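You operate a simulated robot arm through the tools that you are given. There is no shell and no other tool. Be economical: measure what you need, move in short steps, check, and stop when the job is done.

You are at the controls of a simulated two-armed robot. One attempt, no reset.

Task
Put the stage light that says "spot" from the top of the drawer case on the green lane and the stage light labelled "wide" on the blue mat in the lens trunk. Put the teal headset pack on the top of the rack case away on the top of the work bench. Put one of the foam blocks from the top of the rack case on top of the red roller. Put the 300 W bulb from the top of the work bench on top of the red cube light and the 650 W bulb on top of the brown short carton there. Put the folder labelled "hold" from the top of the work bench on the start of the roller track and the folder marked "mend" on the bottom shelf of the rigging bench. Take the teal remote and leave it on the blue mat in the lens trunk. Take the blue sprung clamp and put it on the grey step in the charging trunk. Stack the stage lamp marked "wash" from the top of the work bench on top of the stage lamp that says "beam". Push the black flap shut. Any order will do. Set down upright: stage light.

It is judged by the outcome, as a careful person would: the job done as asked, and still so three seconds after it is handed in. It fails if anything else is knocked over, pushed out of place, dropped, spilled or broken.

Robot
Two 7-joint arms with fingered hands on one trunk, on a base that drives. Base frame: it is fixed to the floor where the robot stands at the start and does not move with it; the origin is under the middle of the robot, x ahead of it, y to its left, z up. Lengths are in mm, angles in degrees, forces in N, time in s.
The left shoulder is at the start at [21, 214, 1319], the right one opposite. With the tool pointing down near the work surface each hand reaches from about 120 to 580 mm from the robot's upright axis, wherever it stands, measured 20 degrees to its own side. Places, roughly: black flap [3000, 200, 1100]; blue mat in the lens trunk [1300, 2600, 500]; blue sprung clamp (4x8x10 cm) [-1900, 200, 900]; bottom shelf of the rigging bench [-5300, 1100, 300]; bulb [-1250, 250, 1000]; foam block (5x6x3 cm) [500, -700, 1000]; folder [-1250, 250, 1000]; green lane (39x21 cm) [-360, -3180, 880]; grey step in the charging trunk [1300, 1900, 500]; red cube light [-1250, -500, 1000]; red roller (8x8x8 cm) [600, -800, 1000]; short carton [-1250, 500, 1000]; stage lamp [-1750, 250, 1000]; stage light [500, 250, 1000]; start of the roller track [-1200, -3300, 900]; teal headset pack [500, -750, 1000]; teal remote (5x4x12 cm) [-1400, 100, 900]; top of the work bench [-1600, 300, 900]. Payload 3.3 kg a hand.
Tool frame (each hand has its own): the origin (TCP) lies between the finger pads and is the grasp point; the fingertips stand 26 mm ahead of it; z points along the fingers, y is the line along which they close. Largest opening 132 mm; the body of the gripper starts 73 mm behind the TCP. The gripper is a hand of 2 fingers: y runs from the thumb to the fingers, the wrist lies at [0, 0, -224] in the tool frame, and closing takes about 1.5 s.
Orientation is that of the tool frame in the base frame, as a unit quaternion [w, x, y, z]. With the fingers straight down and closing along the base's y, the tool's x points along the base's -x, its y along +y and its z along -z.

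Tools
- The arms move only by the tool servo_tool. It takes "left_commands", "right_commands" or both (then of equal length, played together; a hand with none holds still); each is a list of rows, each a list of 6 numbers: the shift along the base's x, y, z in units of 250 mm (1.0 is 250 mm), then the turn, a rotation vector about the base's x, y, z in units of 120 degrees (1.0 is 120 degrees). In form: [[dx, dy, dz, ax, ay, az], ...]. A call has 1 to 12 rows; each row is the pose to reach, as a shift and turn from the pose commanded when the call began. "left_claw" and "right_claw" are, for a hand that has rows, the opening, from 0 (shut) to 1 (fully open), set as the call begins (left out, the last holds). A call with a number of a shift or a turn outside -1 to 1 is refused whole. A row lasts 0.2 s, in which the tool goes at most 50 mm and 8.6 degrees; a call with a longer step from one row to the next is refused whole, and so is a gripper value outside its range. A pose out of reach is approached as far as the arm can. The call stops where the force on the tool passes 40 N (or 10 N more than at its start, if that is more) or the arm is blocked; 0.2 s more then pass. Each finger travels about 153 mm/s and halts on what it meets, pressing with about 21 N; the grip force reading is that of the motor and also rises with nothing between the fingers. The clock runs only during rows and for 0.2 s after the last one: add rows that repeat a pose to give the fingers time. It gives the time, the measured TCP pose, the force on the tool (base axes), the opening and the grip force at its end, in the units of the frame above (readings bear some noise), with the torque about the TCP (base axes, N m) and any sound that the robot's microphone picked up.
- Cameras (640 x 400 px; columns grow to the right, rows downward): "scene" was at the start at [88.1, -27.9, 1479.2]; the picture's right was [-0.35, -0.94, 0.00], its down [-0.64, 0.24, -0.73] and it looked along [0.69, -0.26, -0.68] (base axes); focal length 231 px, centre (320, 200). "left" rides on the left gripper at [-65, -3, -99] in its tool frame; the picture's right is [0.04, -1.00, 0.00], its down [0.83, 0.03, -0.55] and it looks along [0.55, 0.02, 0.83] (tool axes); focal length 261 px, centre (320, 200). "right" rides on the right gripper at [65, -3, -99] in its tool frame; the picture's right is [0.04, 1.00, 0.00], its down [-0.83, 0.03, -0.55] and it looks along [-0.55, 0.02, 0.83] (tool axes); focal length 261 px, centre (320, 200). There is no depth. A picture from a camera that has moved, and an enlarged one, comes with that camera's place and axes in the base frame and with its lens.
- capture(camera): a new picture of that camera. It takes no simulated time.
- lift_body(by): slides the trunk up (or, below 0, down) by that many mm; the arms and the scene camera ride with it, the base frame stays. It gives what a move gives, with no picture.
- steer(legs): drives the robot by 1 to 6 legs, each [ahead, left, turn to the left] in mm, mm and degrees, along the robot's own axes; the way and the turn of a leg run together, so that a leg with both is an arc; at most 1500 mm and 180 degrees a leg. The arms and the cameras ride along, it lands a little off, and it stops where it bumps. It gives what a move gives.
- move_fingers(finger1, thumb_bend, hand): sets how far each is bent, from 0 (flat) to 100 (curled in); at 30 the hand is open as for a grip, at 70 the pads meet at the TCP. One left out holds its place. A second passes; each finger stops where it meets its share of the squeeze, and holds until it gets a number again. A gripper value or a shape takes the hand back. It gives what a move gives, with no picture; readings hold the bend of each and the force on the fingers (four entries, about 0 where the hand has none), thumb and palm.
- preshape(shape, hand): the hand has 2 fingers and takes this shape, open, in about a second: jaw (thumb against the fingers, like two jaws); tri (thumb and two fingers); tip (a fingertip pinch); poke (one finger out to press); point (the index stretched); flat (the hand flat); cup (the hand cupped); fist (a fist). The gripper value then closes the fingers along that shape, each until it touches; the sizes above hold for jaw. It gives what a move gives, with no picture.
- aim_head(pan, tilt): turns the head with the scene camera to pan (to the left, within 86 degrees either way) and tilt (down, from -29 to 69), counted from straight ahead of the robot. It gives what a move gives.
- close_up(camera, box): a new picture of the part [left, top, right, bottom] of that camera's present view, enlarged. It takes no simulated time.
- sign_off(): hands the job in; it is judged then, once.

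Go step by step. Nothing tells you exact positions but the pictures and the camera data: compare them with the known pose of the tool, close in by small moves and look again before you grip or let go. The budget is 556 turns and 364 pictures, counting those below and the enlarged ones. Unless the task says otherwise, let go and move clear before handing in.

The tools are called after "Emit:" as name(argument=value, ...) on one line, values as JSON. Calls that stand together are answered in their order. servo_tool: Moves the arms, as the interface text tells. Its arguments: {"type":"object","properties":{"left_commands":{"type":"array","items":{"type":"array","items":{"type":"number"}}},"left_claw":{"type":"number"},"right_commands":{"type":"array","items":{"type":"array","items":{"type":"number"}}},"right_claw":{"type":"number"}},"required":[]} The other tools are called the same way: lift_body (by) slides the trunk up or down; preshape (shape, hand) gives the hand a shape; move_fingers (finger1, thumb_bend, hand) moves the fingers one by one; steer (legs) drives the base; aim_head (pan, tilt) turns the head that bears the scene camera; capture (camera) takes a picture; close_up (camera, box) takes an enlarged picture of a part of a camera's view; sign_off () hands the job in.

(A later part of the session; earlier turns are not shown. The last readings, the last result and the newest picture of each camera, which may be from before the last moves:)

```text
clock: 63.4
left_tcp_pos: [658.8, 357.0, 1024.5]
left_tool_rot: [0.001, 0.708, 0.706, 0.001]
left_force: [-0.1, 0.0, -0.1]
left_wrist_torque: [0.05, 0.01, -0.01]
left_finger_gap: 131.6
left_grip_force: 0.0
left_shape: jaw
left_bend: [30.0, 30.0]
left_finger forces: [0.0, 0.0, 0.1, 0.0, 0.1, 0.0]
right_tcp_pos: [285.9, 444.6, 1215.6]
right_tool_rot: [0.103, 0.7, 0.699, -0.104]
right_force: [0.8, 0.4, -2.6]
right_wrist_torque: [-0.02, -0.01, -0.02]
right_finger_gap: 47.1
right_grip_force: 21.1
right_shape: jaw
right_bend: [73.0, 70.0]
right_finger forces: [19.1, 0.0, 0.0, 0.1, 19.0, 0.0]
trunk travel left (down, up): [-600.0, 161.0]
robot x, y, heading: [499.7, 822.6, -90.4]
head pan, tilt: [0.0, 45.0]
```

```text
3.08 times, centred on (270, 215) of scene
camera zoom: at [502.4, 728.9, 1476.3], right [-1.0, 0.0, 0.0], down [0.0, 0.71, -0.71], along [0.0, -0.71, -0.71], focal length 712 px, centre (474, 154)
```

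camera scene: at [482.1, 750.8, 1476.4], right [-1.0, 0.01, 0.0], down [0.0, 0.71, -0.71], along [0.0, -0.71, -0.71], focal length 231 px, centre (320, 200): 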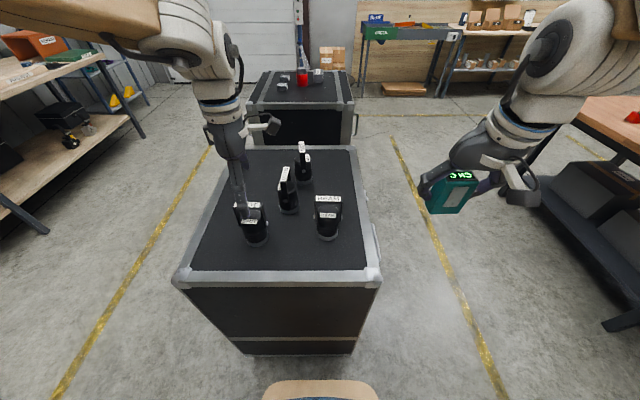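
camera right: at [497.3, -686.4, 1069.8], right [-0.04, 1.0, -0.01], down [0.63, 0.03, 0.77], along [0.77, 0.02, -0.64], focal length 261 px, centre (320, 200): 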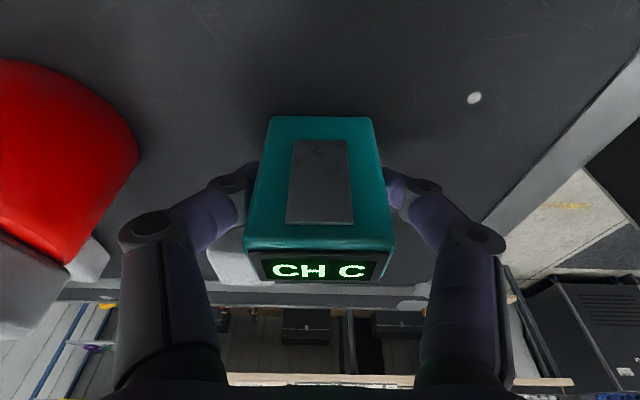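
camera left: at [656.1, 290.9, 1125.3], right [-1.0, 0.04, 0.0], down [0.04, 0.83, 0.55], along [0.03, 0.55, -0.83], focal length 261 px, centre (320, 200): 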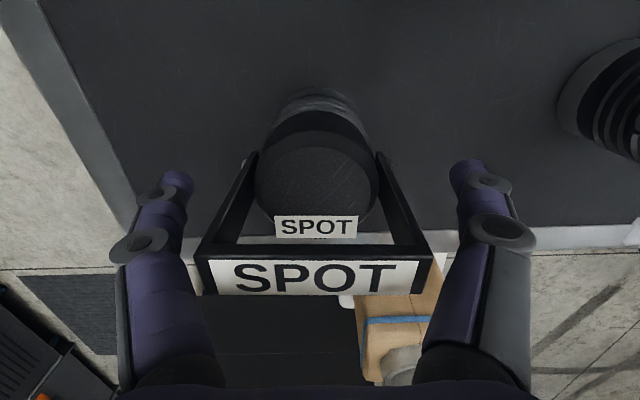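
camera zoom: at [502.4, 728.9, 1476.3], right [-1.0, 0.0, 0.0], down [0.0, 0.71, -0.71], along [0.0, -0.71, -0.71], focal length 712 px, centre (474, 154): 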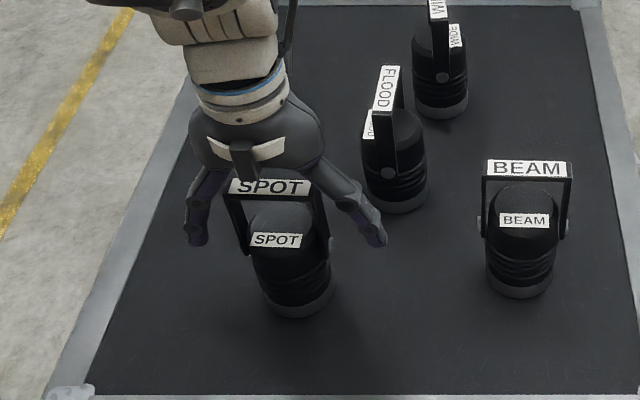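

Emit:
servo_tool(left_commands=[[0, 0.008, -0.04, 0, 0, 0], [0, 0.008, -0.04, 0, 0, 0]])

Emit:
servo_tool(left_commands=[[0, 0, 0, 0, 0, 0], [0, 0, 0, 0, 0, 0], [0, 0, 0, 0, 0, 0], [0, 0, 0, 0, 0, 0], [0, 0, 0, 0, 0, 0], [0, 0, 0, 0, 0, 0]], left_claw=0)

Emit:
capture(camera="left")

Emit:
close_up(camera="scene", box=[180, 150, 360, 280])

```text
clock: 64.0
left_tcp_pos: [659.0, 358.9, 1016.1]
left_tool_rot: [0.001, 0.708, 0.707, 0.001]
left_force: [1.8, -1.7, 8.1]
left_wrist_torque: [0.07, -0.1, -0.04]
left_finger_gap: 131.8
left_grip_force: 0.1
left_shape: jaw
left_bend: [30.0, 30.0]
left_finger forces: [5.4, 0.0, 0.0, 0.1, 0.8, 0.0]
right_tcp_pos: [284.1, 445.0, 1216.1]
right_tool_rot: [0.105, 0.7, 0.698, -0.105]
right_force: [0.2, -0.3, -2.3]
right_wrist_torque: [0.01, 0.02, -0.01]
right_finger_gap: 47.3
right_grip_force: 21.4
right_shape: jaw
right_bend: [73.0, 70.0]
right_finger forces: [19.1, 0.0, 0.0, 0.0, 19.1, 0.0]
trunk travel left (down, up): [-600.0, 161.0]
robot x, y, heading: [508.7, 817.6, -90.1]
head pan, tilt: [0.0, 45.0]
```

```text
clock: 65.4
left_tcp_pos: [658.1, 358.8, 1016.2]
left_tool_rot: [0.003, 0.708, 0.706, 0.0]
left_force: [-5.7, -1.6, 16.4]
left_wrist_torque: [-0.07, 1.09, 0.05]
left_finger_gap: 65.3
left_grip_force: 20.8
left_shape: jaw
left_bend: [71.0, 70.0]
left_finger forces: [35.0, 0.1, 0.1, 0.1, 35.4, 0.0]
right_tcp_pos: [284.4, 445.6, 1215.9]
right_tool_rot: [0.106, 0.701, 0.698, -0.103]
right_force: [-0.9, 0.1, -2.5]
right_wrist_torque: [-0.01, -0.01, -0.01]
right_finger_gap: 47.1
right_grip_force: 20.9
right_shape: jaw
right_bend: [73.0, 70.0]
right_finger forces: [19.1, 0.0, 0.0, 0.1, 19.1, 0.1]
trunk travel left (down, up): [-600.0, 161.0]
robot x, y, heading: [504.9, 821.2, -90.0]
head pan, tilt: [0.0, 45.0]
```

```text
310 pictures are left
camera left: at [654.7, 294.1, 1117.4], right [-1.0, 0.04, 0.0], down [0.04, 0.83, 0.55], along [0.03, 0.55, -0.83], focal length 261 px, centre (320, 200)
```

left: 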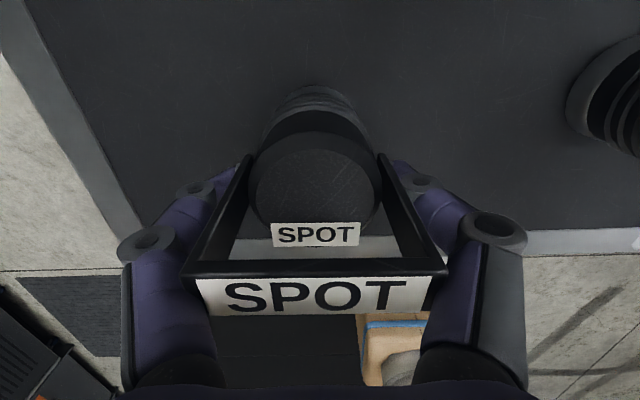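

```text
3.08 times, centred on (270, 215) of scene
camera zoom: at [501.0, 730.6, 1476.5], right [-1.0, 0.0, 0.0], down [0.0, 0.71, -0.71], along [0.0, -0.71, -0.71], focal length 712 px, centre (474, 154)
```

zoom: 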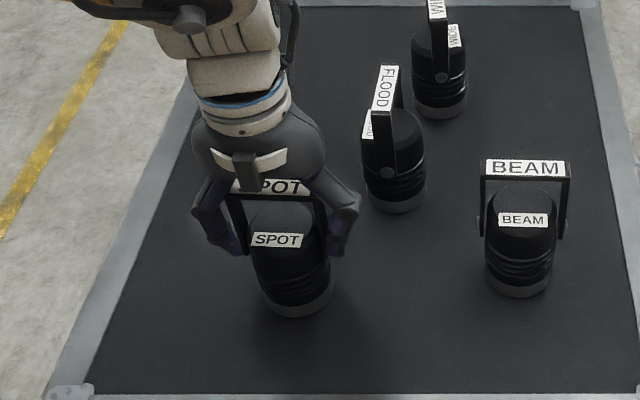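

Gripped on the yoke. Lift gently and check.

Emit:
servo_tool(left_commands=[[0, 0, 0.03, 0, 0, 0], [0, 0, 0.1, 0, 0, 0], [0, 0, 0.26, 0, 0, 0], [0, 0, 0.42, 0, 0, 0]])

Emit:
capture(camera="left")

Emit:
capture(camera="scene")

```text
clock: 66.4
left_tcp_pos: [658.8, 359.3, 1121.6]
left_tool_rot: [0.001, 0.709, 0.705, 0.001]
left_force: [0.3, -0.8, -6.0]
left_wrist_torque: [0.0, 0.05, 0.01]
left_finger_gap: 62.2
left_grip_force: 21.2
left_shape: jaw
left_bend: [71.0, 70.0]
left_finger forces: [31.9, 0.0, 0.1, 0.0, 28.2, 0.0]
right_tcp_pos: [283.9, 444.7, 1215.3]
right_tool_rot: [0.106, 0.7, 0.698, -0.105]
right_force: [-0.9, 0.7, -3.3]
right_wrist_torque: [0.01, 0.03, -0.01]
right_finger_gap: 47.2
right_grip_force: 20.9
right_shape: jaw
right_bend: [73.0, 70.0]
right_finger forces: [19.1, 0.0, 0.0, 0.0, 19.1, 0.0]
trunk travel left (down, up): [-600.0, 161.0]
robot x, y, heading: [505.1, 820.0, -90.0]
head pan, tilt: [0.0, 45.0]
```

```text
308 pictures are left
camera left: at [656.5, 293.6, 1222.1], right [-1.0, 0.04, 0.0], down [0.04, 0.83, 0.55], along [0.03, 0.55, -0.83], focal length 261 px, centre (320, 200)
```

left: 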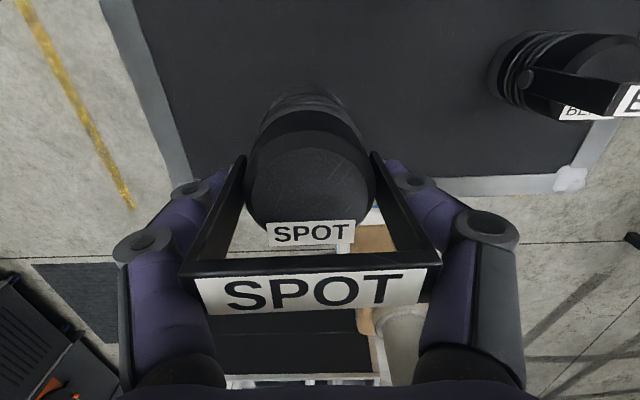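

```text
307 pictures are left
camera scene: at [502.0, 729.7, 1476.3], right [-1.0, 0.0, 0.0], down [0.0, 0.71, -0.71], along [0.0, -0.71, -0.71], focal length 231 px, centre (320, 200)
```

scene: 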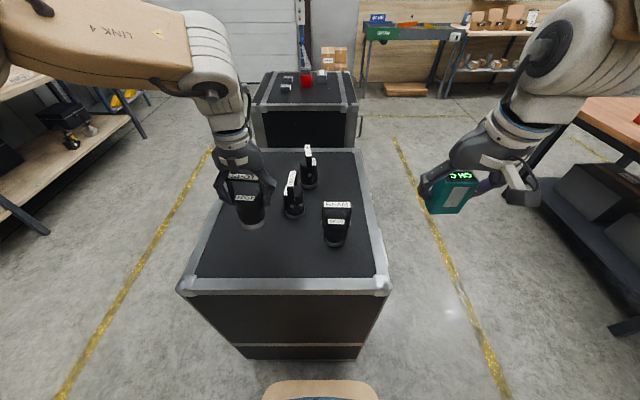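

SPOT is up. Raise it a bit more and drive to the work bench.

Emit:
servo_tool(left_commands=[[0, 0.1, 0.1, 0, 0, 0], [0, 0.2, 0.2, 0, 0, 0], [0, 0.2, 0.32, 0, 0, 0]])

Emit:
steer(legs=[[-80, 0, 0], [0, -1000, 0], [0, 0, -90]])

Emit:
aim_head(pan=0, tilt=25)

Emit:
capture(camera="scene")

Emit:
aim_head(pan=45, tilt=30)

Emit:
capture(camera="scene")

```text
clock: 67.2
left_tcp_pos: [657.5, 409.5, 1201.3]
left_tool_rot: [0.001, 0.708, 0.706, 0.001]
left_force: [-0.7, 0.8, -5.7]
left_wrist_torque: [0.02, 0.01, 0.01]
left_finger_gap: 62.1
left_grip_force: 20.8
left_shape: jaw
left_bend: [71.0, 70.0]
left_finger forces: [31.7, 0.0, 0.0, 0.1, 28.3, 0.0]
right_tcp_pos: [283.9, 444.5, 1215.5]
right_tool_rot: [0.104, 0.701, 0.698, -0.104]
right_force: [-0.3, 0.0, -1.6]
right_wrist_torque: [-0.03, 0.0, 0.0]
right_finger_gap: 46.9
right_grip_force: 20.8
right_shape: jaw
right_bend: [73.0, 70.0]
right_finger forces: [19.2, 0.0, 0.0, 0.0, 19.1, 0.0]
trunk travel left (down, up): [-600.0, 161.0]
robot x, y, heading: [506.5, 821.3, -90.0]
head pan, tilt: [0.0, 45.0]
```

```text
clock: 76.8
left_tcp_pos: [-895.6, 754.9, 1201.0]
left_tool_rot: [0.001, 1.0, -0.001, 0.0]
left_force: [0.3, -0.2, -6.2]
left_wrist_torque: [0.06, -0.04, -0.02]
left_finger_gap: 62.3
left_grip_force: 20.9
left_shape: jaw
left_bend: [71.0, 70.0]
left_finger forces: [30.0, 0.0, 0.0, 0.0, 27.5, 0.0]
right_tcp_pos: [-860.9, 1127.7, 1215.7]
right_tool_rot: [0.0, 0.989, -0.002, -0.146]
right_force: [0.0, 0.5, -2.3]
right_wrist_torque: [0.01, -0.03, 0.0]
right_finger_gap: 47.0
right_grip_force: 21.0
right_shape: jaw
right_bend: [73.0, 70.0]
right_finger forces: [19.0, 0.0, 0.0, 0.0, 19.0, 0.1]
trunk travel left (down, up): [-600.0, 161.0]
robot x, y, heading: [-487.2, 909.9, 179.9]
head pan, tilt: [0.0, 45.0]
```

```text
clock: 77.7
left_tcp_pos: [-896.1, 754.5, 1201.5]
left_tool_rot: [0.002, 1.0, -0.001, 0.0]
left_force: [0.5, -0.6, -6.3]
left_wrist_torque: [0.06, 0.0, 0.02]
left_finger_gap: 61.9
left_grip_force: 21.4
left_shape: jaw
left_bend: [71.0, 70.0]
left_finger forces: [29.9, 0.0, 0.0, 0.1, 27.4, 0.0]
right_tcp_pos: [-859.9, 1128.9, 1215.1]
right_tool_rot: [0.0, 0.989, -0.001, -0.147]
right_force: [0.1, -0.3, -1.3]
right_wrist_torque: [0.0, -0.01, 0.03]
right_finger_gap: 47.2
right_grip_force: 21.2
right_shape: jaw
right_bend: [73.0, 70.0]
right_finger forces: [19.0, 0.0, 0.0, 0.1, 19.0, 0.0]
trunk travel left (down, up): [-600.0, 161.0]
robot x, y, heading: [-482.4, 913.1, 180.0]
head pan, tilt: [0.0, 25.0]
```

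```text
306 pictures are left
camera scene: at [-589.9, 910.7, 1506.7], right [0.0, 1.0, 0.0], down [0.42, 0.0, -0.91], along [-0.91, 0.0, -0.42], focal length 231 px, centre (320, 200)
```

scene: 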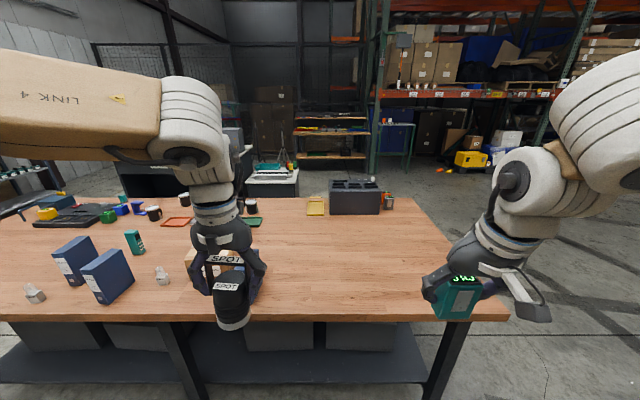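

```text
clock: 78.8
left_tcp_pos: [-896.3, 753.6, 1201.4]
left_tool_rot: [0.001, 1.0, -0.001, 0.001]
left_force: [-0.1, -1.1, -6.6]
left_wrist_torque: [0.03, 0.0, -0.01]
left_finger_gap: 62.0
left_grip_force: 21.5
left_shape: jaw
left_bend: [71.0, 70.0]
left_finger forces: [30.1, 0.0, 0.1, 0.0, 27.4, 0.0]
right_tcp_pos: [-860.3, 1127.9, 1215.8]
right_tool_rot: [0.0, 0.989, -0.001, -0.147]
right_force: [0.9, 0.1, -2.2]
right_wrist_torque: [-0.04, 0.01, -0.01]
right_finger_gap: 47.2
right_grip_force: 20.7
right_shape: jaw
right_bend: [73.0, 70.0]
right_finger forces: [19.0, 0.0, 0.0, 0.0, 18.9, 0.1]
trunk travel left (down, up): [-600.0, 161.0]
robot x, y, heading: [-486.4, 907.5, 179.8]
head pan, tilt: [45.0, 30.0]
```

```text
305 pictures are left
camera scene: at [-561.9, 846.7, 1498.9], right [-0.7, 0.71, 0.0], down [0.36, 0.35, -0.87], along [-0.61, -0.61, -0.5], focal length 231 px, centre (320, 200)
```

scene: 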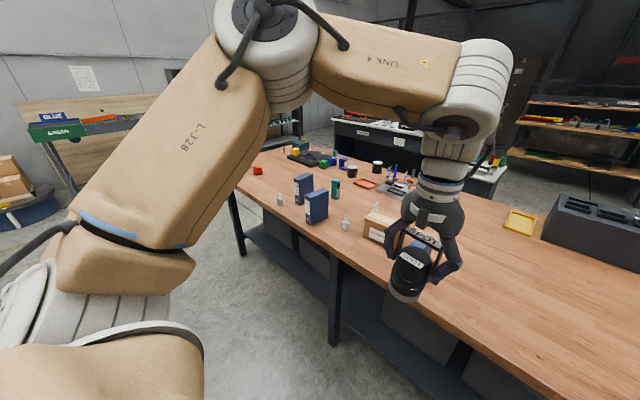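

The bench front edge is about x=-1068, its right end (y 1000–1450) is empty. Drive closer to place the pack there.

Emit:
steer(legs=[[235, 0, 0]])

Emit:
aim_head(pan=-20, tilt=45)

Emit:
capture(camera="scene")

Emit:
capture(camera="right")

```text
clock: 80.5
left_tcp_pos: [-1132.7, 754.6, 1200.5]
left_tool_rot: [0.002, 1.0, -0.002, -0.001]
left_force: [0.0, -0.4, -5.6]
left_wrist_torque: [0.04, -0.01, 0.02]
left_finger_gap: 62.3
left_grip_force: 20.9
left_shape: jaw
left_bend: [71.0, 70.0]
left_finger forces: [30.0, 0.0, 0.1, 0.1, 27.4, 0.1]
right_tcp_pos: [-1097.3, 1128.2, 1215.9]
right_tool_rot: [0.0, 0.989, -0.001, -0.147]
right_force: [-0.2, 0.1, -1.3]
right_wrist_torque: [0.02, -0.01, -0.02]
right_finger_gap: 47.1
right_grip_force: 21.1
right_shape: jaw
right_bend: [73.0, 70.0]
right_finger forces: [19.0, 0.1, 0.0, 0.0, 19.1, 0.0]
trunk travel left (down, up): [-600.0, 161.0]
robot x, y, heading: [-723.1, 910.4, 179.9]
head pan, tilt: [45.0, 30.0]
```

```text
clock: 81.9
left_tcp_pos: [-1132.3, 755.1, 1200.1]
left_tool_rot: [0.001, 1.0, -0.002, 0.0]
left_force: [0.8, -0.3, -5.6]
left_wrist_torque: [-0.02, -0.02, 0.0]
left_finger_gap: 61.9
left_grip_force: 21.2
left_shape: jaw
left_bend: [71.0, 70.0]
left_finger forces: [30.0, 0.0, 0.0, 0.1, 27.4, 0.0]
right_tcp_pos: [-1095.7, 1127.5, 1216.3]
right_tool_rot: [0.001, 0.989, -0.002, -0.148]
right_force: [-0.3, 0.3, -2.0]
right_wrist_torque: [-0.02, 0.0, -0.02]
right_finger_gap: 47.0
right_grip_force: 21.4
right_shape: jaw
right_bend: [73.0, 70.0]
right_finger forces: [19.1, 0.1, 0.0, 0.0, 18.9, 0.1]
trunk travel left (down, up): [-600.0, 161.0]
robot x, y, heading: [-720.6, 910.2, 179.8]
head pan, tilt: [-20.0, 45.0]
```

```text
304 pictures are left
camera scene: at [-809.3, 939.1, 1476.3], right [0.34, 0.94, 0.0], down [0.66, -0.24, -0.71], along [-0.66, 0.24, -0.71], focal length 231 px, centre (320, 200)
```

scene: 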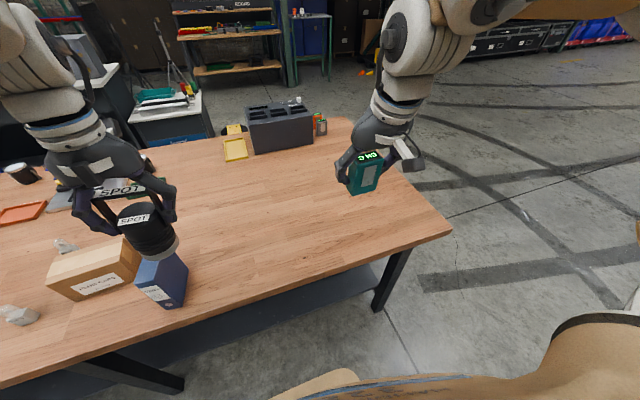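

```text
303 pictures are left
camera right: at [-1004.1, 1131.9, 1290.3], right [0.04, -1.0, -0.01], down [-0.64, -0.03, 0.77], along [-0.77, -0.02, -0.64], focal length 261 px, centre (320, 200)
```

right: 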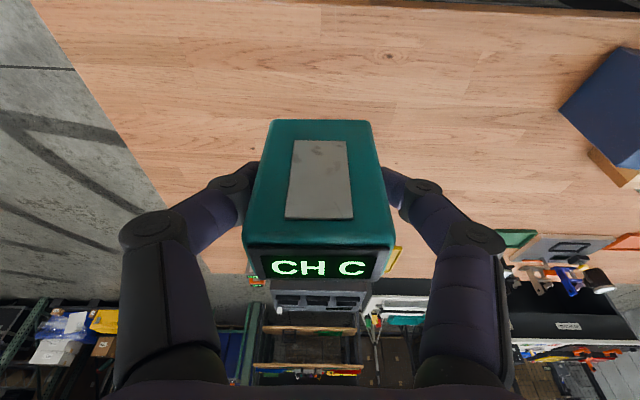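

Emit:
servo_tool(right_commands=[[-0.08, 0, -0.14, 0, 0, 0], [-0.16, 0, -0.3, 0, 0, 0], [-0.24, 0, -0.46, 0, 0, 0], [-0.32, 0, -0.62, 0, 0, 0], [-0.32, 0, -0.8, 0, 0, 0], [-0.32, 0, -0.98, 0, 0, 0]])

Emit:
capture(camera="scene")

Emit:
capture(camera="right")

```text
clock: 83.3
left_tcp_pos: [-1131.7, 756.4, 1200.7]
left_tool_rot: [0.001, 1.0, -0.002, 0.0]
left_force: [-0.1, -0.1, -6.1]
left_wrist_torque: [0.04, -0.04, -0.01]
left_finger_gap: 62.0
left_grip_force: 21.2
left_shape: jaw
left_bend: [71.0, 70.0]
left_finger forces: [29.9, 0.1, 0.1, 0.0, 27.5, 0.0]
right_tcp_pos: [-1175.2, 1130.4, 969.2]
right_tool_rot: [0.001, 0.989, -0.002, -0.147]
right_force: [0.2, -1.0, -2.1]
right_wrist_torque: [0.01, 0.0, -0.03]
right_finger_gap: 46.8
right_grip_force: 21.6
right_shape: jaw
right_bend: [73.0, 70.0]
right_finger forces: [19.0, 0.0, 0.0, 0.0, 19.2, 0.0]
trunk travel left (down, up): [-600.0, 161.0]
robot x, y, heading: [-720.6, 909.6, 180.0]
head pan, tilt: [-20.0, 45.0]
```

```text
302 pictures are left
camera scene: at [-810.1, 939.5, 1476.2], right [0.34, 0.94, 0.0], down [0.66, -0.24, -0.71], along [-0.66, 0.24, -0.71], focal length 231 px, centre (320, 200)
```

scene: 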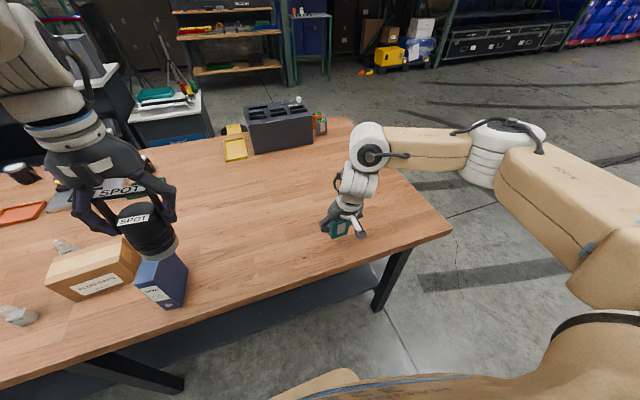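

```text
301 pictures are left
camera right: at [-1084.7, 1132.5, 1043.7], right [0.04, -1.0, -0.01], down [-0.64, -0.03, 0.77], along [-0.77, -0.02, -0.64], focal length 261 px, centre (320, 200)
```

right: 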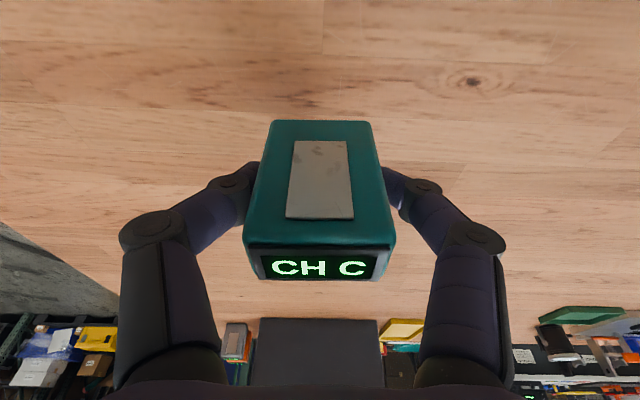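

Lower slowly until the pack touches the bench.

Emit:
servo_tool(right_commands=[[0, 0, -0.04, 0, 0, 0], [0, 0, -0.08, 0, 0, 0], [0, 0, -0.1, 0, 0, 0], [0, 0, -0.12, 0, 0, 0], [0, 0, -0.12, 0, 0, 0]])

Emit:
close_up(camera="scene", box=[280, 180, 420, 270])

```text
clock: 84.5
left_tcp_pos: [-1131.2, 754.9, 1202.2]
left_tool_rot: [0.002, 1.0, -0.001, 0.0]
left_force: [0.0, -0.4, -5.6]
left_wrist_torque: [0.03, -0.03, -0.01]
left_finger_gap: 62.1
left_grip_force: 20.1
left_shape: jaw
left_bend: [71.0, 70.0]
left_finger forces: [29.9, 0.0, 0.0, 0.0, 27.4, 0.0]
right_tcp_pos: [-1175.0, 1128.9, 940.6]
right_tool_rot: [0.0, 0.989, -0.002, -0.147]
right_force: [-0.6, 0.1, -2.0]
right_wrist_torque: [0.01, -0.02, 0.01]
right_finger_gap: 46.9
right_grip_force: 20.7
right_shape: jaw
right_bend: [73.0, 70.0]
right_finger forces: [19.1, 0.0, 0.1, 0.0, 19.2, 0.0]
trunk travel left (down, up): [-600.0, 161.0]
robot x, y, heading: [-721.0, 909.0, 179.7]
head pan, tilt: [-20.0, 45.0]
```

```text
4.44 times, centred on (350, 225) of scene
camera zoom: at [-809.3, 939.1, 1476.3], right [0.34, 0.94, 0.0], down [0.66, -0.24, -0.71], along [-0.66, 0.24, -0.71], focal length 1028 px, centre (187, 89)
```

zoom: 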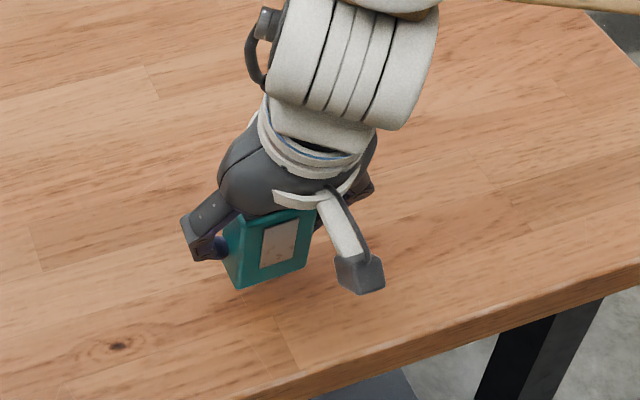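

Emit:
servo_tool(right_commands=[[0, 0, -0.016, 0, 0, 0], [0, 0, -0.032, 0, 0, 0], [0, 0, -0.048, 0, 0, 0], [0, 0, -0.06, 0, 0, 0], [0, 0, -0.06, 0, 0, 0]])

```text
clock: 85.7
left_tcp_pos: [-1132.5, 754.5, 1201.0]
left_tool_rot: [0.002, 1.0, -0.002, -0.001]
left_force: [1.0, 0.6, -6.1]
left_wrist_torque: [0.08, -0.01, -0.02]
left_finger_gap: 62.3
left_grip_force: 20.8
left_shape: jaw
left_bend: [71.0, 70.0]
left_finger forces: [29.9, 0.1, 0.0, 0.1, 27.4, 0.0]
right_tcp_pos: [-1175.5, 1130.2, 925.2]
right_tool_rot: [0.001, 0.989, -0.001, -0.147]
right_force: [0.4, 0.0, -2.2]
right_wrist_torque: [0.0, 0.04, -0.01]
right_finger_gap: 47.1
right_grip_force: 21.3
right_shape: jaw
right_bend: [73.0, 70.0]
right_finger forces: [19.1, 0.0, 0.0, 0.0, 19.1, 0.1]
trunk travel left (down, up): [-600.0, 161.0]
robot x, y, heading: [-718.9, 911.1, 179.5]
head pan, tilt: [-20.0, 45.0]
```

Emit:
servo_tool(right_commands=[[0, 0, -0.012, 0, 0, 0], [0, 0, -0.024, 0, 0, 0], [0, 0, -0.036, 0, 0, 0], [0, 0, -0.04, 0, 0, 0]])

Emit:
close_up(camera="scene", box=[280, 180, 420, 270])

```text
clock: 86.7
left_tcp_pos: [-1131.9, 755.0, 1201.1]
left_tool_rot: [0.002, 1.0, -0.001, 0.0]
left_force: [0.5, 0.2, -6.6]
left_wrist_torque: [0.04, -0.01, -0.02]
left_finger_gap: 62.2
left_grip_force: 21.4
left_shape: jaw
left_bend: [71.0, 70.0]
left_finger forces: [29.9, 0.1, 0.0, 0.1, 27.3, 0.1]
right_tcp_pos: [-1175.3, 1129.5, 915.4]
right_tool_rot: [0.0, 0.989, -0.002, -0.147]
right_force: [-0.3, 0.0, -1.8]
right_wrist_torque: [0.02, -0.02, -0.01]
right_finger_gap: 47.2
right_grip_force: 21.5
right_shape: jaw
right_bend: [73.0, 70.0]
right_finger forces: [19.0, 0.0, 0.0, 0.1, 19.1, 0.0]
trunk travel left (down, up): [-600.0, 161.0]
robot x, y, heading: [-719.9, 913.8, 179.6]
head pan, tilt: [-20.0, 45.0]
```

```text
4.44 times, centred on (350, 225) of scene
camera zoom: at [-809.4, 939.2, 1476.2], right [0.34, 0.94, 0.0], down [0.66, -0.24, -0.71], along [-0.66, 0.24, -0.71], focal length 1028 px, centre (187, 89)
```

zoom: 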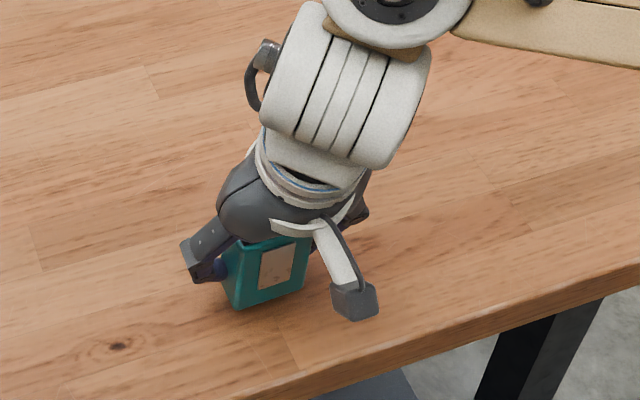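

Emit:
servo_tool(right_commands=[[0, 0, -0.012, 0, 0, 0], [0, 0, -0.024, 0, 0, 0], [0, 0, -0.036, 0, 0, 0], [0, 0, -0.048, 0, 0, 0], [0, 0, -0.048, 0, 0, 0]])

Emit:
close_up(camera="scene", box=[280, 180, 420, 270])

```text
clock: 87.9
left_tcp_pos: [-1131.2, 755.1, 1200.9]
left_tool_rot: [0.002, 1.0, -0.002, 0.0]
left_force: [0.5, 0.2, -6.8]
left_wrist_torque: [0.03, -0.01, 0.04]
left_finger_gap: 62.3
left_grip_force: 21.0
left_shape: jaw
left_bend: [71.0, 70.0]
left_finger forces: [29.7, 0.1, 0.1, 0.0, 27.5, 0.0]
right_tcp_pos: [-1175.5, 1129.8, 904.6]
right_tool_rot: [0.001, 0.989, -0.002, -0.149]
right_force: [-1.4, 1.4, 6.3]
right_wrist_torque: [0.05, 0.05, 0.04]
right_finger_gap: 47.4
right_grip_force: 21.2
right_shape: jaw
right_bend: [74.0, 70.0]
right_finger forces: [20.0, 0.0, 0.0, 0.0, 20.7, 0.1]
trunk travel left (down, up): [-600.0, 161.0]
robot x, y, heading: [-721.4, 907.7, 179.8]
head pan, tilt: [-20.0, 45.0]
```

```text
4.44 times, centred on (350, 225) of scene
camera zoom: at [-809.0, 939.0, 1476.4], right [0.34, 0.94, 0.0], down [0.66, -0.24, -0.71], along [-0.66, 0.24, -0.71], focal length 1028 px, centre (187, 89)
```

zoom: 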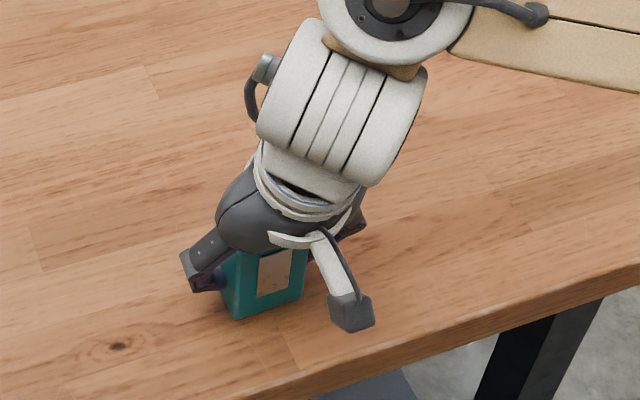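

Contact; release and lift out.

Emit:
servo_tool(right_commands=[[0, 0, 0.004, 0, 0, 0], [0, 0, 0.004, 0, 0, 0], [0, 0, 0.004, 0, 0, 0]], right_claw=0.7)

Emit:
servo_tool(right_commands=[[0, 0, 0.16, 0, 0, 0], [0, 0, 0.34, 0, 0, 0], [0, 0, 0.52, 0, 0, 0], [0, 0, 0.7, 0, 0, 0], [0, 0, 0.88, 0, 0, 0], [0, 0, 1.0, 0, 0, 0]])

Emit:
aim_head(pan=15, tilt=42)

Emit:
capture(camera="scene")

```text
clock: 88.7
left_tcp_pos: [-1131.7, 755.6, 1200.3]
left_tool_rot: [0.001, 1.0, -0.002, 0.0]
left_force: [-0.5, -0.1, -5.8]
left_wrist_torque: [0.05, -0.02, 0.01]
left_finger_gap: 62.0
left_grip_force: 20.5
left_shape: jaw
left_bend: [71.0, 70.0]
left_finger forces: [29.9, 0.0, 0.1, 0.0, 27.4, 0.0]
right_tcp_pos: [-1175.3, 1128.5, 904.9]
right_tool_rot: [0.001, 0.989, -0.001, -0.148]
right_force: [0.4, 0.2, -0.4]
right_wrist_torque: [-0.02, -0.02, -0.01]
right_finger_gap: 92.0
right_grip_force: 0.0
right_shape: jaw
right_bend: [68.0, 57.0]
right_finger forces: [0.0, 0.0, 0.1, 0.0, 0.1, 0.1]
trunk travel left (down, up): [-600.0, 161.0]
robot x, y, heading: [-717.6, 911.9, 179.9]
head pan, tilt: [-20.0, 45.0]
```

```text
clock: 90.1
left_tcp_pos: [-1131.1, 753.3, 1200.9]
left_tool_rot: [0.001, 1.0, -0.001, -0.001]
left_force: [0.5, 0.6, -6.2]
left_wrist_torque: [0.03, -0.03, 0.02]
left_finger_gap: 62.3
left_grip_force: 20.9
left_shape: jaw
left_bend: [71.0, 70.0]
left_finger forces: [29.8, 0.0, 0.1, 0.0, 27.3, 0.0]
right_tcp_pos: [-1174.1, 1128.5, 1154.7]
right_tool_rot: [0.001, 0.989, -0.002, -0.147]
right_force: [0.2, -0.2, 0.0]
right_wrist_torque: [0.0, -0.01, 0.0]
right_finger_gap: 92.1
right_grip_force: 0.0
right_shape: jaw
right_bend: [68.0, 57.0]
right_finger forces: [0.1, 0.0, 0.1, 0.0, 0.0, 0.1]
trunk travel left (down, up): [-600.0, 161.0]
robot x, y, heading: [-722.2, 909.4, 180.2]
head pan, tilt: [-20.0, 45.0]
```

```text
clock: 91.1
left_tcp_pos: [-1131.0, 755.2, 1201.4]
left_tool_rot: [0.001, 1.0, -0.001, 0.0]
left_force: [0.3, 0.3, -5.4]
left_wrist_torque: [0.04, -0.01, 0.01]
left_finger_gap: 62.4
left_grip_force: 21.6
left_shape: jaw
left_bend: [71.0, 70.0]
left_finger forces: [29.9, 0.1, 0.0, 0.1, 27.5, 0.0]
right_tcp_pos: [-1176.4, 1128.9, 1154.9]
right_tool_rot: [0.0, 0.989, -0.002, -0.147]
right_force: [-0.2, -0.3, -0.1]
right_wrist_torque: [-0.01, 0.01, 0.02]
right_finger_gap: 92.1
right_grip_force: 0.0
right_shape: jaw
right_bend: [68.0, 57.0]
right_finger forces: [0.1, 0.1, 0.1, 0.0, 0.0, 0.0]
trunk travel left (down, up): [-600.0, 161.0]
robot x, y, heading: [-717.9, 908.4, 179.5]
head pan, tilt: [15.0, 42.0]
```

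```text
297 pictures are left
camera scene: at [-813.7, 889.8, 1480.6], right [-0.26, 0.97, 0.0], down [0.65, 0.17, -0.74], along [-0.72, -0.19, -0.67], focal length 231 px, centre (320, 200)
```

scene: 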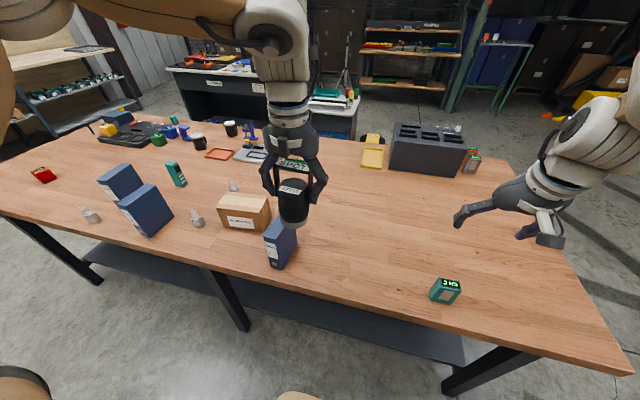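

Emit:
close_up(camera="scene", box=[70, 150, 310, 280])

Emit:
close_up(camera="scene", box=[90, 90, 270, 200])

```text
2.67 times, centred on (190, 215) of scene
camera zoom: at [-813.7, 889.8, 1480.6], right [-0.26, 0.97, 0.0], down [0.65, 0.17, -0.74], along [-0.72, -0.19, -0.67], focal length 617 px, centre (667, 160)
```

zoom: 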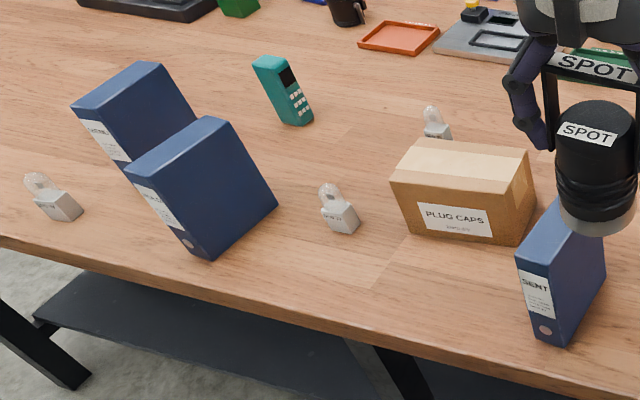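

```text
3.56 times, centred on (180, 145) of scene
camera zoom: at [-813.7, 889.8, 1480.6], right [-0.26, 0.97, 0.0], down [0.65, 0.17, -0.74], along [-0.72, -0.19, -0.67], focal length 822 px, centre (818, 396)
```

zoom: 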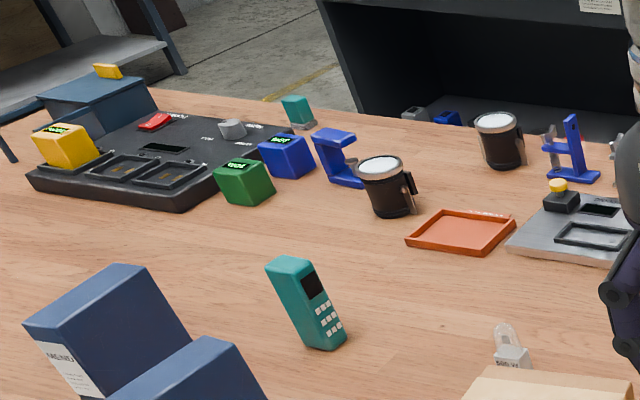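

Pack is on the bench. Now drive along the bench (to y≈100) to read the folders and bulbs.

Emit:
steer(legs=[[15, 810, 0]])

Emit:
aim_head(pan=0, tilt=42)

Emit:
capture(camera="scene")

Emit:
close_up(camera="scene", box=[220, 150, 460, 300])

```text
clock: 95.4
left_tcp_pos: [-1152.6, -52.7, 1201.3]
left_tool_rot: [0.002, 1.0, -0.005, 0.0]
left_force: [-0.5, 0.1, -6.9]
left_wrist_torque: [0.05, 0.0, 0.01]
left_finger_gap: 62.0
left_grip_force: 20.6
left_shape: jaw
left_bend: [71.0, 70.0]
left_finger forces: [29.8, 0.1, 0.0, 0.1, 27.3, 0.0]
right_tcp_pos: [-1194.4, 321.0, 1154.6]
right_tool_rot: [0.001, 0.989, -0.004, -0.147]
right_force: [0.9, 0.3, 0.7]
right_wrist_torque: [0.0, 0.01, -0.02]
right_finger_gap: 92.2
right_grip_force: 0.1
right_shape: jaw
right_bend: [68.0, 57.0]
right_finger forces: [0.0, 0.0, 0.1, 0.1, 0.0, 0.1]
trunk travel left (down, up): [-600.0, 161.0]
robot x, y, heading: [-742.9, 101.3, 179.3]
head pan, tilt: [15.0, 42.0]
```

```text
clock: 96.2
left_tcp_pos: [-1152.0, -53.0, 1201.5]
left_tool_rot: [0.002, 1.0, -0.005, 0.0]
left_force: [-0.6, -0.3, -6.7]
left_wrist_torque: [0.02, 0.0, 0.01]
left_finger_gap: 62.3
left_grip_force: 20.6
left_shape: jaw
left_bend: [71.0, 70.0]
left_finger forces: [29.7, 0.0, 0.0, 0.0, 27.3, 0.0]
right_tcp_pos: [-1196.6, 319.8, 1155.7]
right_tool_rot: [0.001, 0.989, -0.004, -0.147]
right_force: [-0.3, 0.2, 1.5]
right_wrist_torque: [-0.01, 0.01, -0.01]
right_finger_gap: 92.1
right_grip_force: 0.2
right_shape: jaw
right_bend: [68.0, 57.0]
right_finger forces: [0.0, 0.0, 0.0, 0.0, 0.0, 0.0]
trunk travel left (down, up): [-600.0, 161.0]
robot x, y, heading: [-740.4, 102.0, 179.6]
head pan, tilt: [0.0, 42.0]
```

```text
294 pictures are left
camera scene: at [-836.5, 101.8, 1480.6], right [0.01, 1.0, 0.0], down [0.67, -0.01, -0.74], along [-0.74, 0.01, -0.67], focal length 231 px, centre (320, 200)
```

scene: 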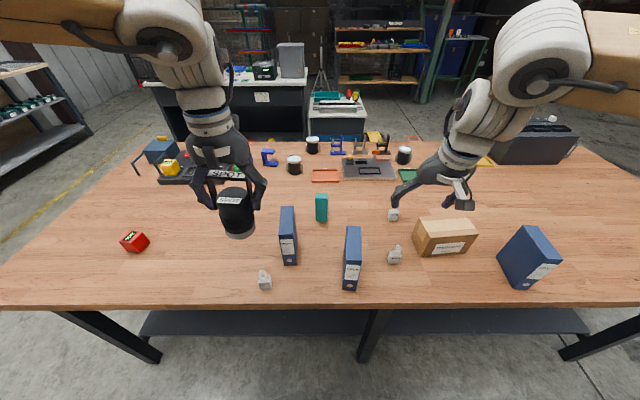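

```text
2.67 times, centred on (340, 225) of scene
camera zoom: at [-836.5, 101.8, 1480.6], right [0.01, 1.0, 0.0], down [0.67, -0.01, -0.74], along [-0.74, 0.01, -0.67], focal length 617 px, centre (267, 133)
```

zoom: 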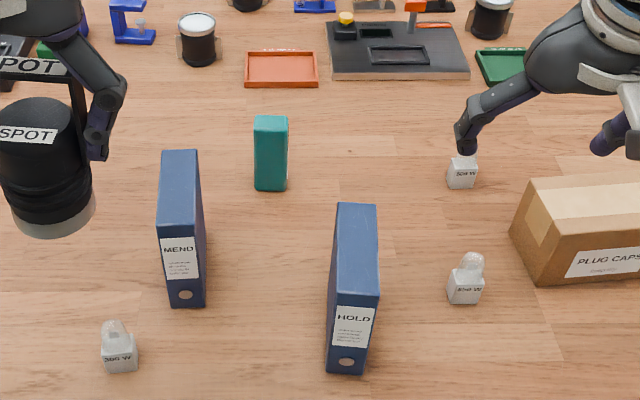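

Emit:
close_up(camera="scene", box=[250, 265, 280, 295])

Emit:
close_up(camera="scene", box=[375, 195, 425, 275])

Emit:
close_up(camera="scene", box=[230, 125, 430, 190])

```text
13.33 times, centred on (265, 280) of scene
camera zoom: at [-836.5, 101.8, 1480.6], right [0.01, 1.0, 0.0], down [0.67, -0.01, -0.74], along [-0.74, 0.01, -0.67], focal length 3084 px, centre (1053, -867)
```

zoom: 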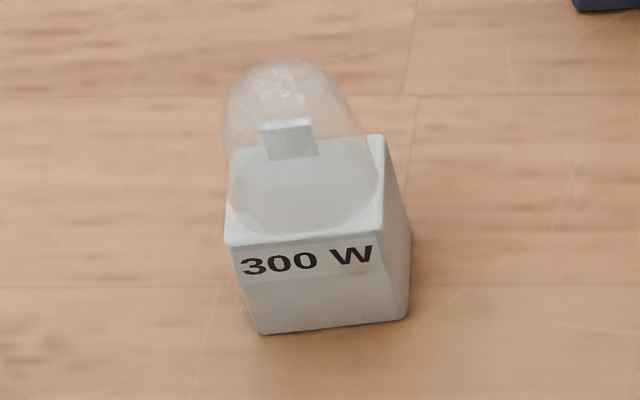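

```text
5.00 times, centred on (400, 235) of scene
camera zoom: at [-836.5, 101.8, 1480.6], right [0.01, 1.0, 0.0], down [0.67, -0.01, -0.74], along [-0.74, 0.01, -0.67], focal length 1156 px, centre (-80, 25)
```

zoom: 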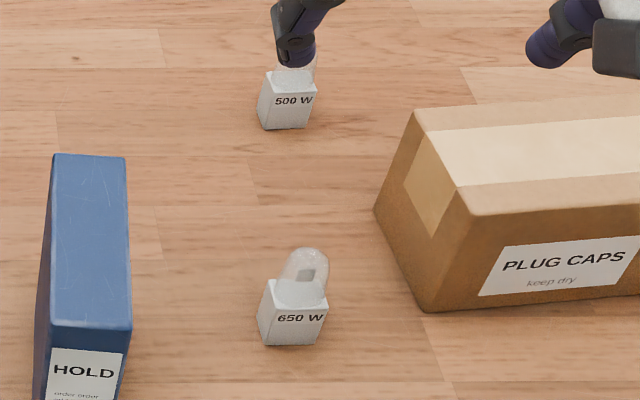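

```text
3.20 times, centred on (330, 158) of scene
camera zoom: at [-836.5, 101.8, 1480.6], right [0.01, 1.0, 0.0], down [0.67, -0.01, -0.74], along [-0.74, 0.01, -0.67], focal length 740 px, centre (288, 336)
```

zoom: 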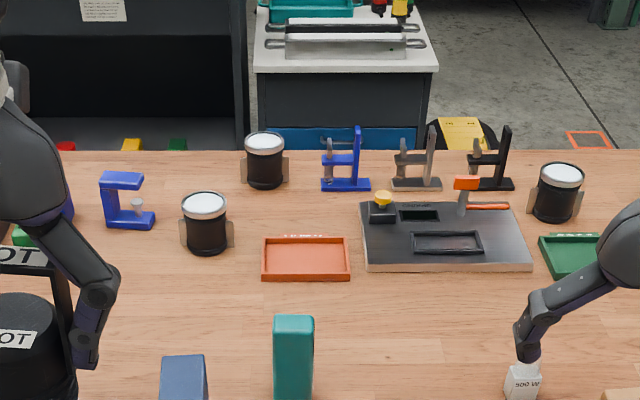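

Labels read: HOLD nearer right, MEND left, 300 W front-left, 650 W right of HOLD. I straighten the right hand and bring it above the 650 W bulb (~[-1239,335]).

Emit:
servo_tool(right_commands=[[-0.06, 0.02, -0.1, 0, -0.07, 0], [-0.12, 0.04, -0.2, 0, -0.1417, 0], [-0.176, 0.06, -0.36, 0, -0.1417, 0], [-0.176, 0.06, -0.52, 0, -0.1417, 0]], right_claw=0.75)

Emit:
capture(camera="right")

Emit:
close_up(camera="scene", box=[340, 190, 500, 290])

```text
clock: 97.2
left_tcp_pos: [-1151.8, -51.9, 1200.5]
left_tool_rot: [0.002, 1.0, -0.004, 0.0]
left_force: [0.1, -0.4, -5.4]
left_wrist_torque: [0.06, -0.03, 0.0]
left_finger_gap: 61.9
left_grip_force: 21.1
left_shape: jaw
left_bend: [71.0, 70.0]
left_finger forces: [29.7, 0.1, 0.1, 0.0, 27.3, 0.1]
right_tcp_pos: [-1239.6, 336.0, 1024.5]
right_tool_rot: [-0.001, 1.0, -0.004, 0.001]
right_force: [0.1, -0.1, 0.4]
right_wrist_torque: [-0.03, 0.02, 0.03]
right_finger_gap: 98.3
right_grip_force: 0.1
right_shape: jaw
right_bend: [64.0, 50.0]
right_finger forces: [0.0, 0.0, 0.1, 0.0, 0.0, 0.0]
trunk travel left (down, up): [-600.0, 161.0]
robot x, y, heading: [-739.4, 97.7, 179.6]
head pan, tilt: [0.0, 42.0]
```

```text
289 pictures are left
camera right: at [-1173.6, 338.6, 1122.3], right [0.03, -1.0, 0.0], down [-0.83, -0.03, 0.55], along [-0.55, -0.02, -0.83], focal length 261 px, centre (320, 200)
```

right: 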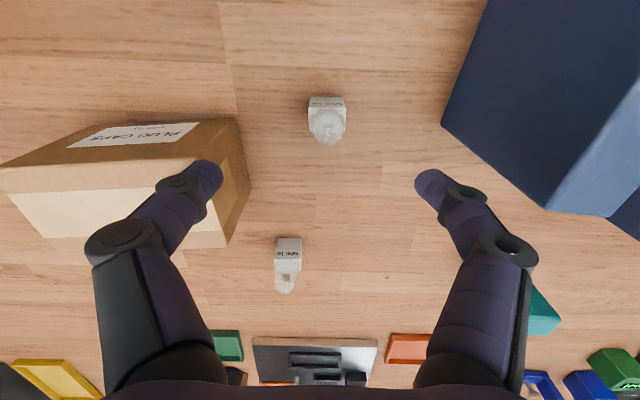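

```text
4.00 times, centred on (420, 240) of scene
camera zoom: at [-837.0, 101.7, 1480.5], right [0.01, 1.0, 0.0], down [0.67, -0.01, -0.74], along [-0.74, 0.01, -0.67], focal length 925 px, centre (-80, 40)
```

zoom: 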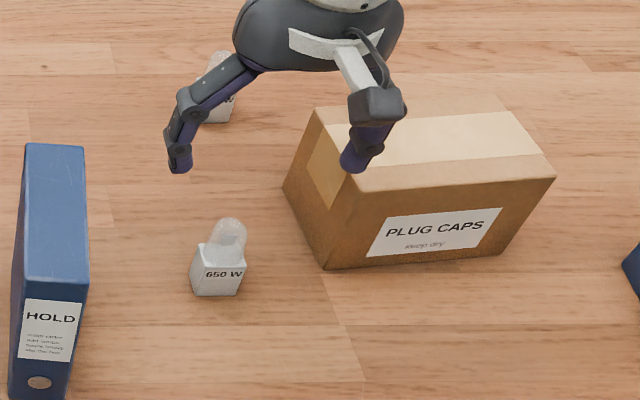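

Emit:
servo_tool(right_commands=[[0, -0.012, -0.15, 0, 0, 0], [0.004, -0.024, -0.33, 0, 0, 0], [0.004, -0.024, -0.46, 0, 0, 0], [0.004, -0.024, -0.54, 0, 0, 0]], right_claw=0.58)

Emit:
capture(camera="right")

Emit:
close_up(camera="scene", box=[340, 190, 500, 290])

```text
clock: 98.2
left_tcp_pos: [-1153.1, -51.6, 1200.8]
left_tool_rot: [0.001, 1.0, -0.005, 0.0]
left_force: [0.3, -0.8, -6.1]
left_wrist_torque: [0.07, 0.02, 0.03]
left_finger_gap: 62.2
left_grip_force: 20.8
left_shape: jaw
left_bend: [71.0, 70.0]
left_finger forces: [29.6, 0.1, 0.1, 0.1, 27.3, 0.1]
right_tcp_pos: [-1237.1, 330.1, 888.8]
right_tool_rot: [-0.001, 1.0, -0.004, 0.001]
right_force: [0.4, -0.7, 0.7]
right_wrist_torque: [-0.01, 0.01, 0.01]
right_finger_gap: 76.9
right_grip_force: 0.1
right_shape: jaw
right_bend: [71.0, 70.0]
right_finger forces: [0.0, 0.0, 0.0, 0.0, 0.1, 0.0]
trunk travel left (down, up): [-600.0, 161.0]
robot x, y, heading: [-736.7, 98.0, 179.5]
head pan, tilt: [0.0, 42.0]
```

```text
287 pictures are left
camera right: at [-1172.0, 332.4, 987.6], right [0.03, -1.0, 0.0], down [-0.83, -0.03, 0.55], along [-0.55, -0.02, -0.83], focal length 261 px, centre (320, 200)
```

right: 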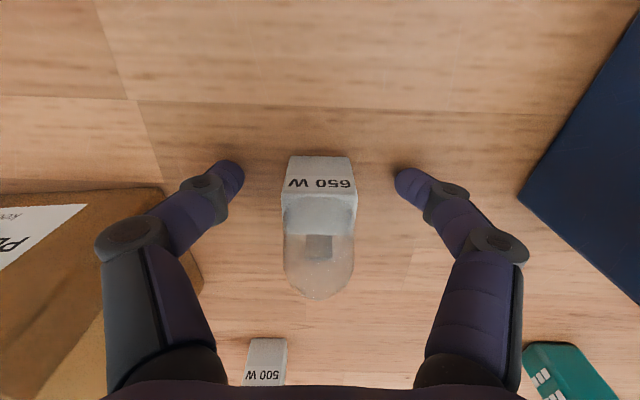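

```text
4.00 times, centred on (420, 240) of scene
camera zoom: at [-836.5, 101.7, 1480.6], right [0.01, 1.0, 0.0], down [0.67, -0.01, -0.74], along [-0.74, 0.01, -0.67], focal length 925 px, centre (-80, 40)
```

zoom: 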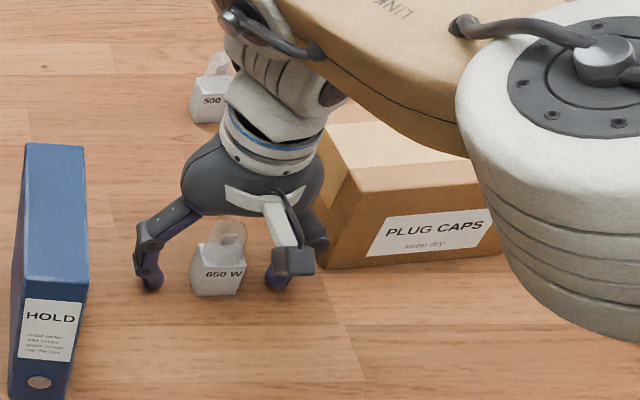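

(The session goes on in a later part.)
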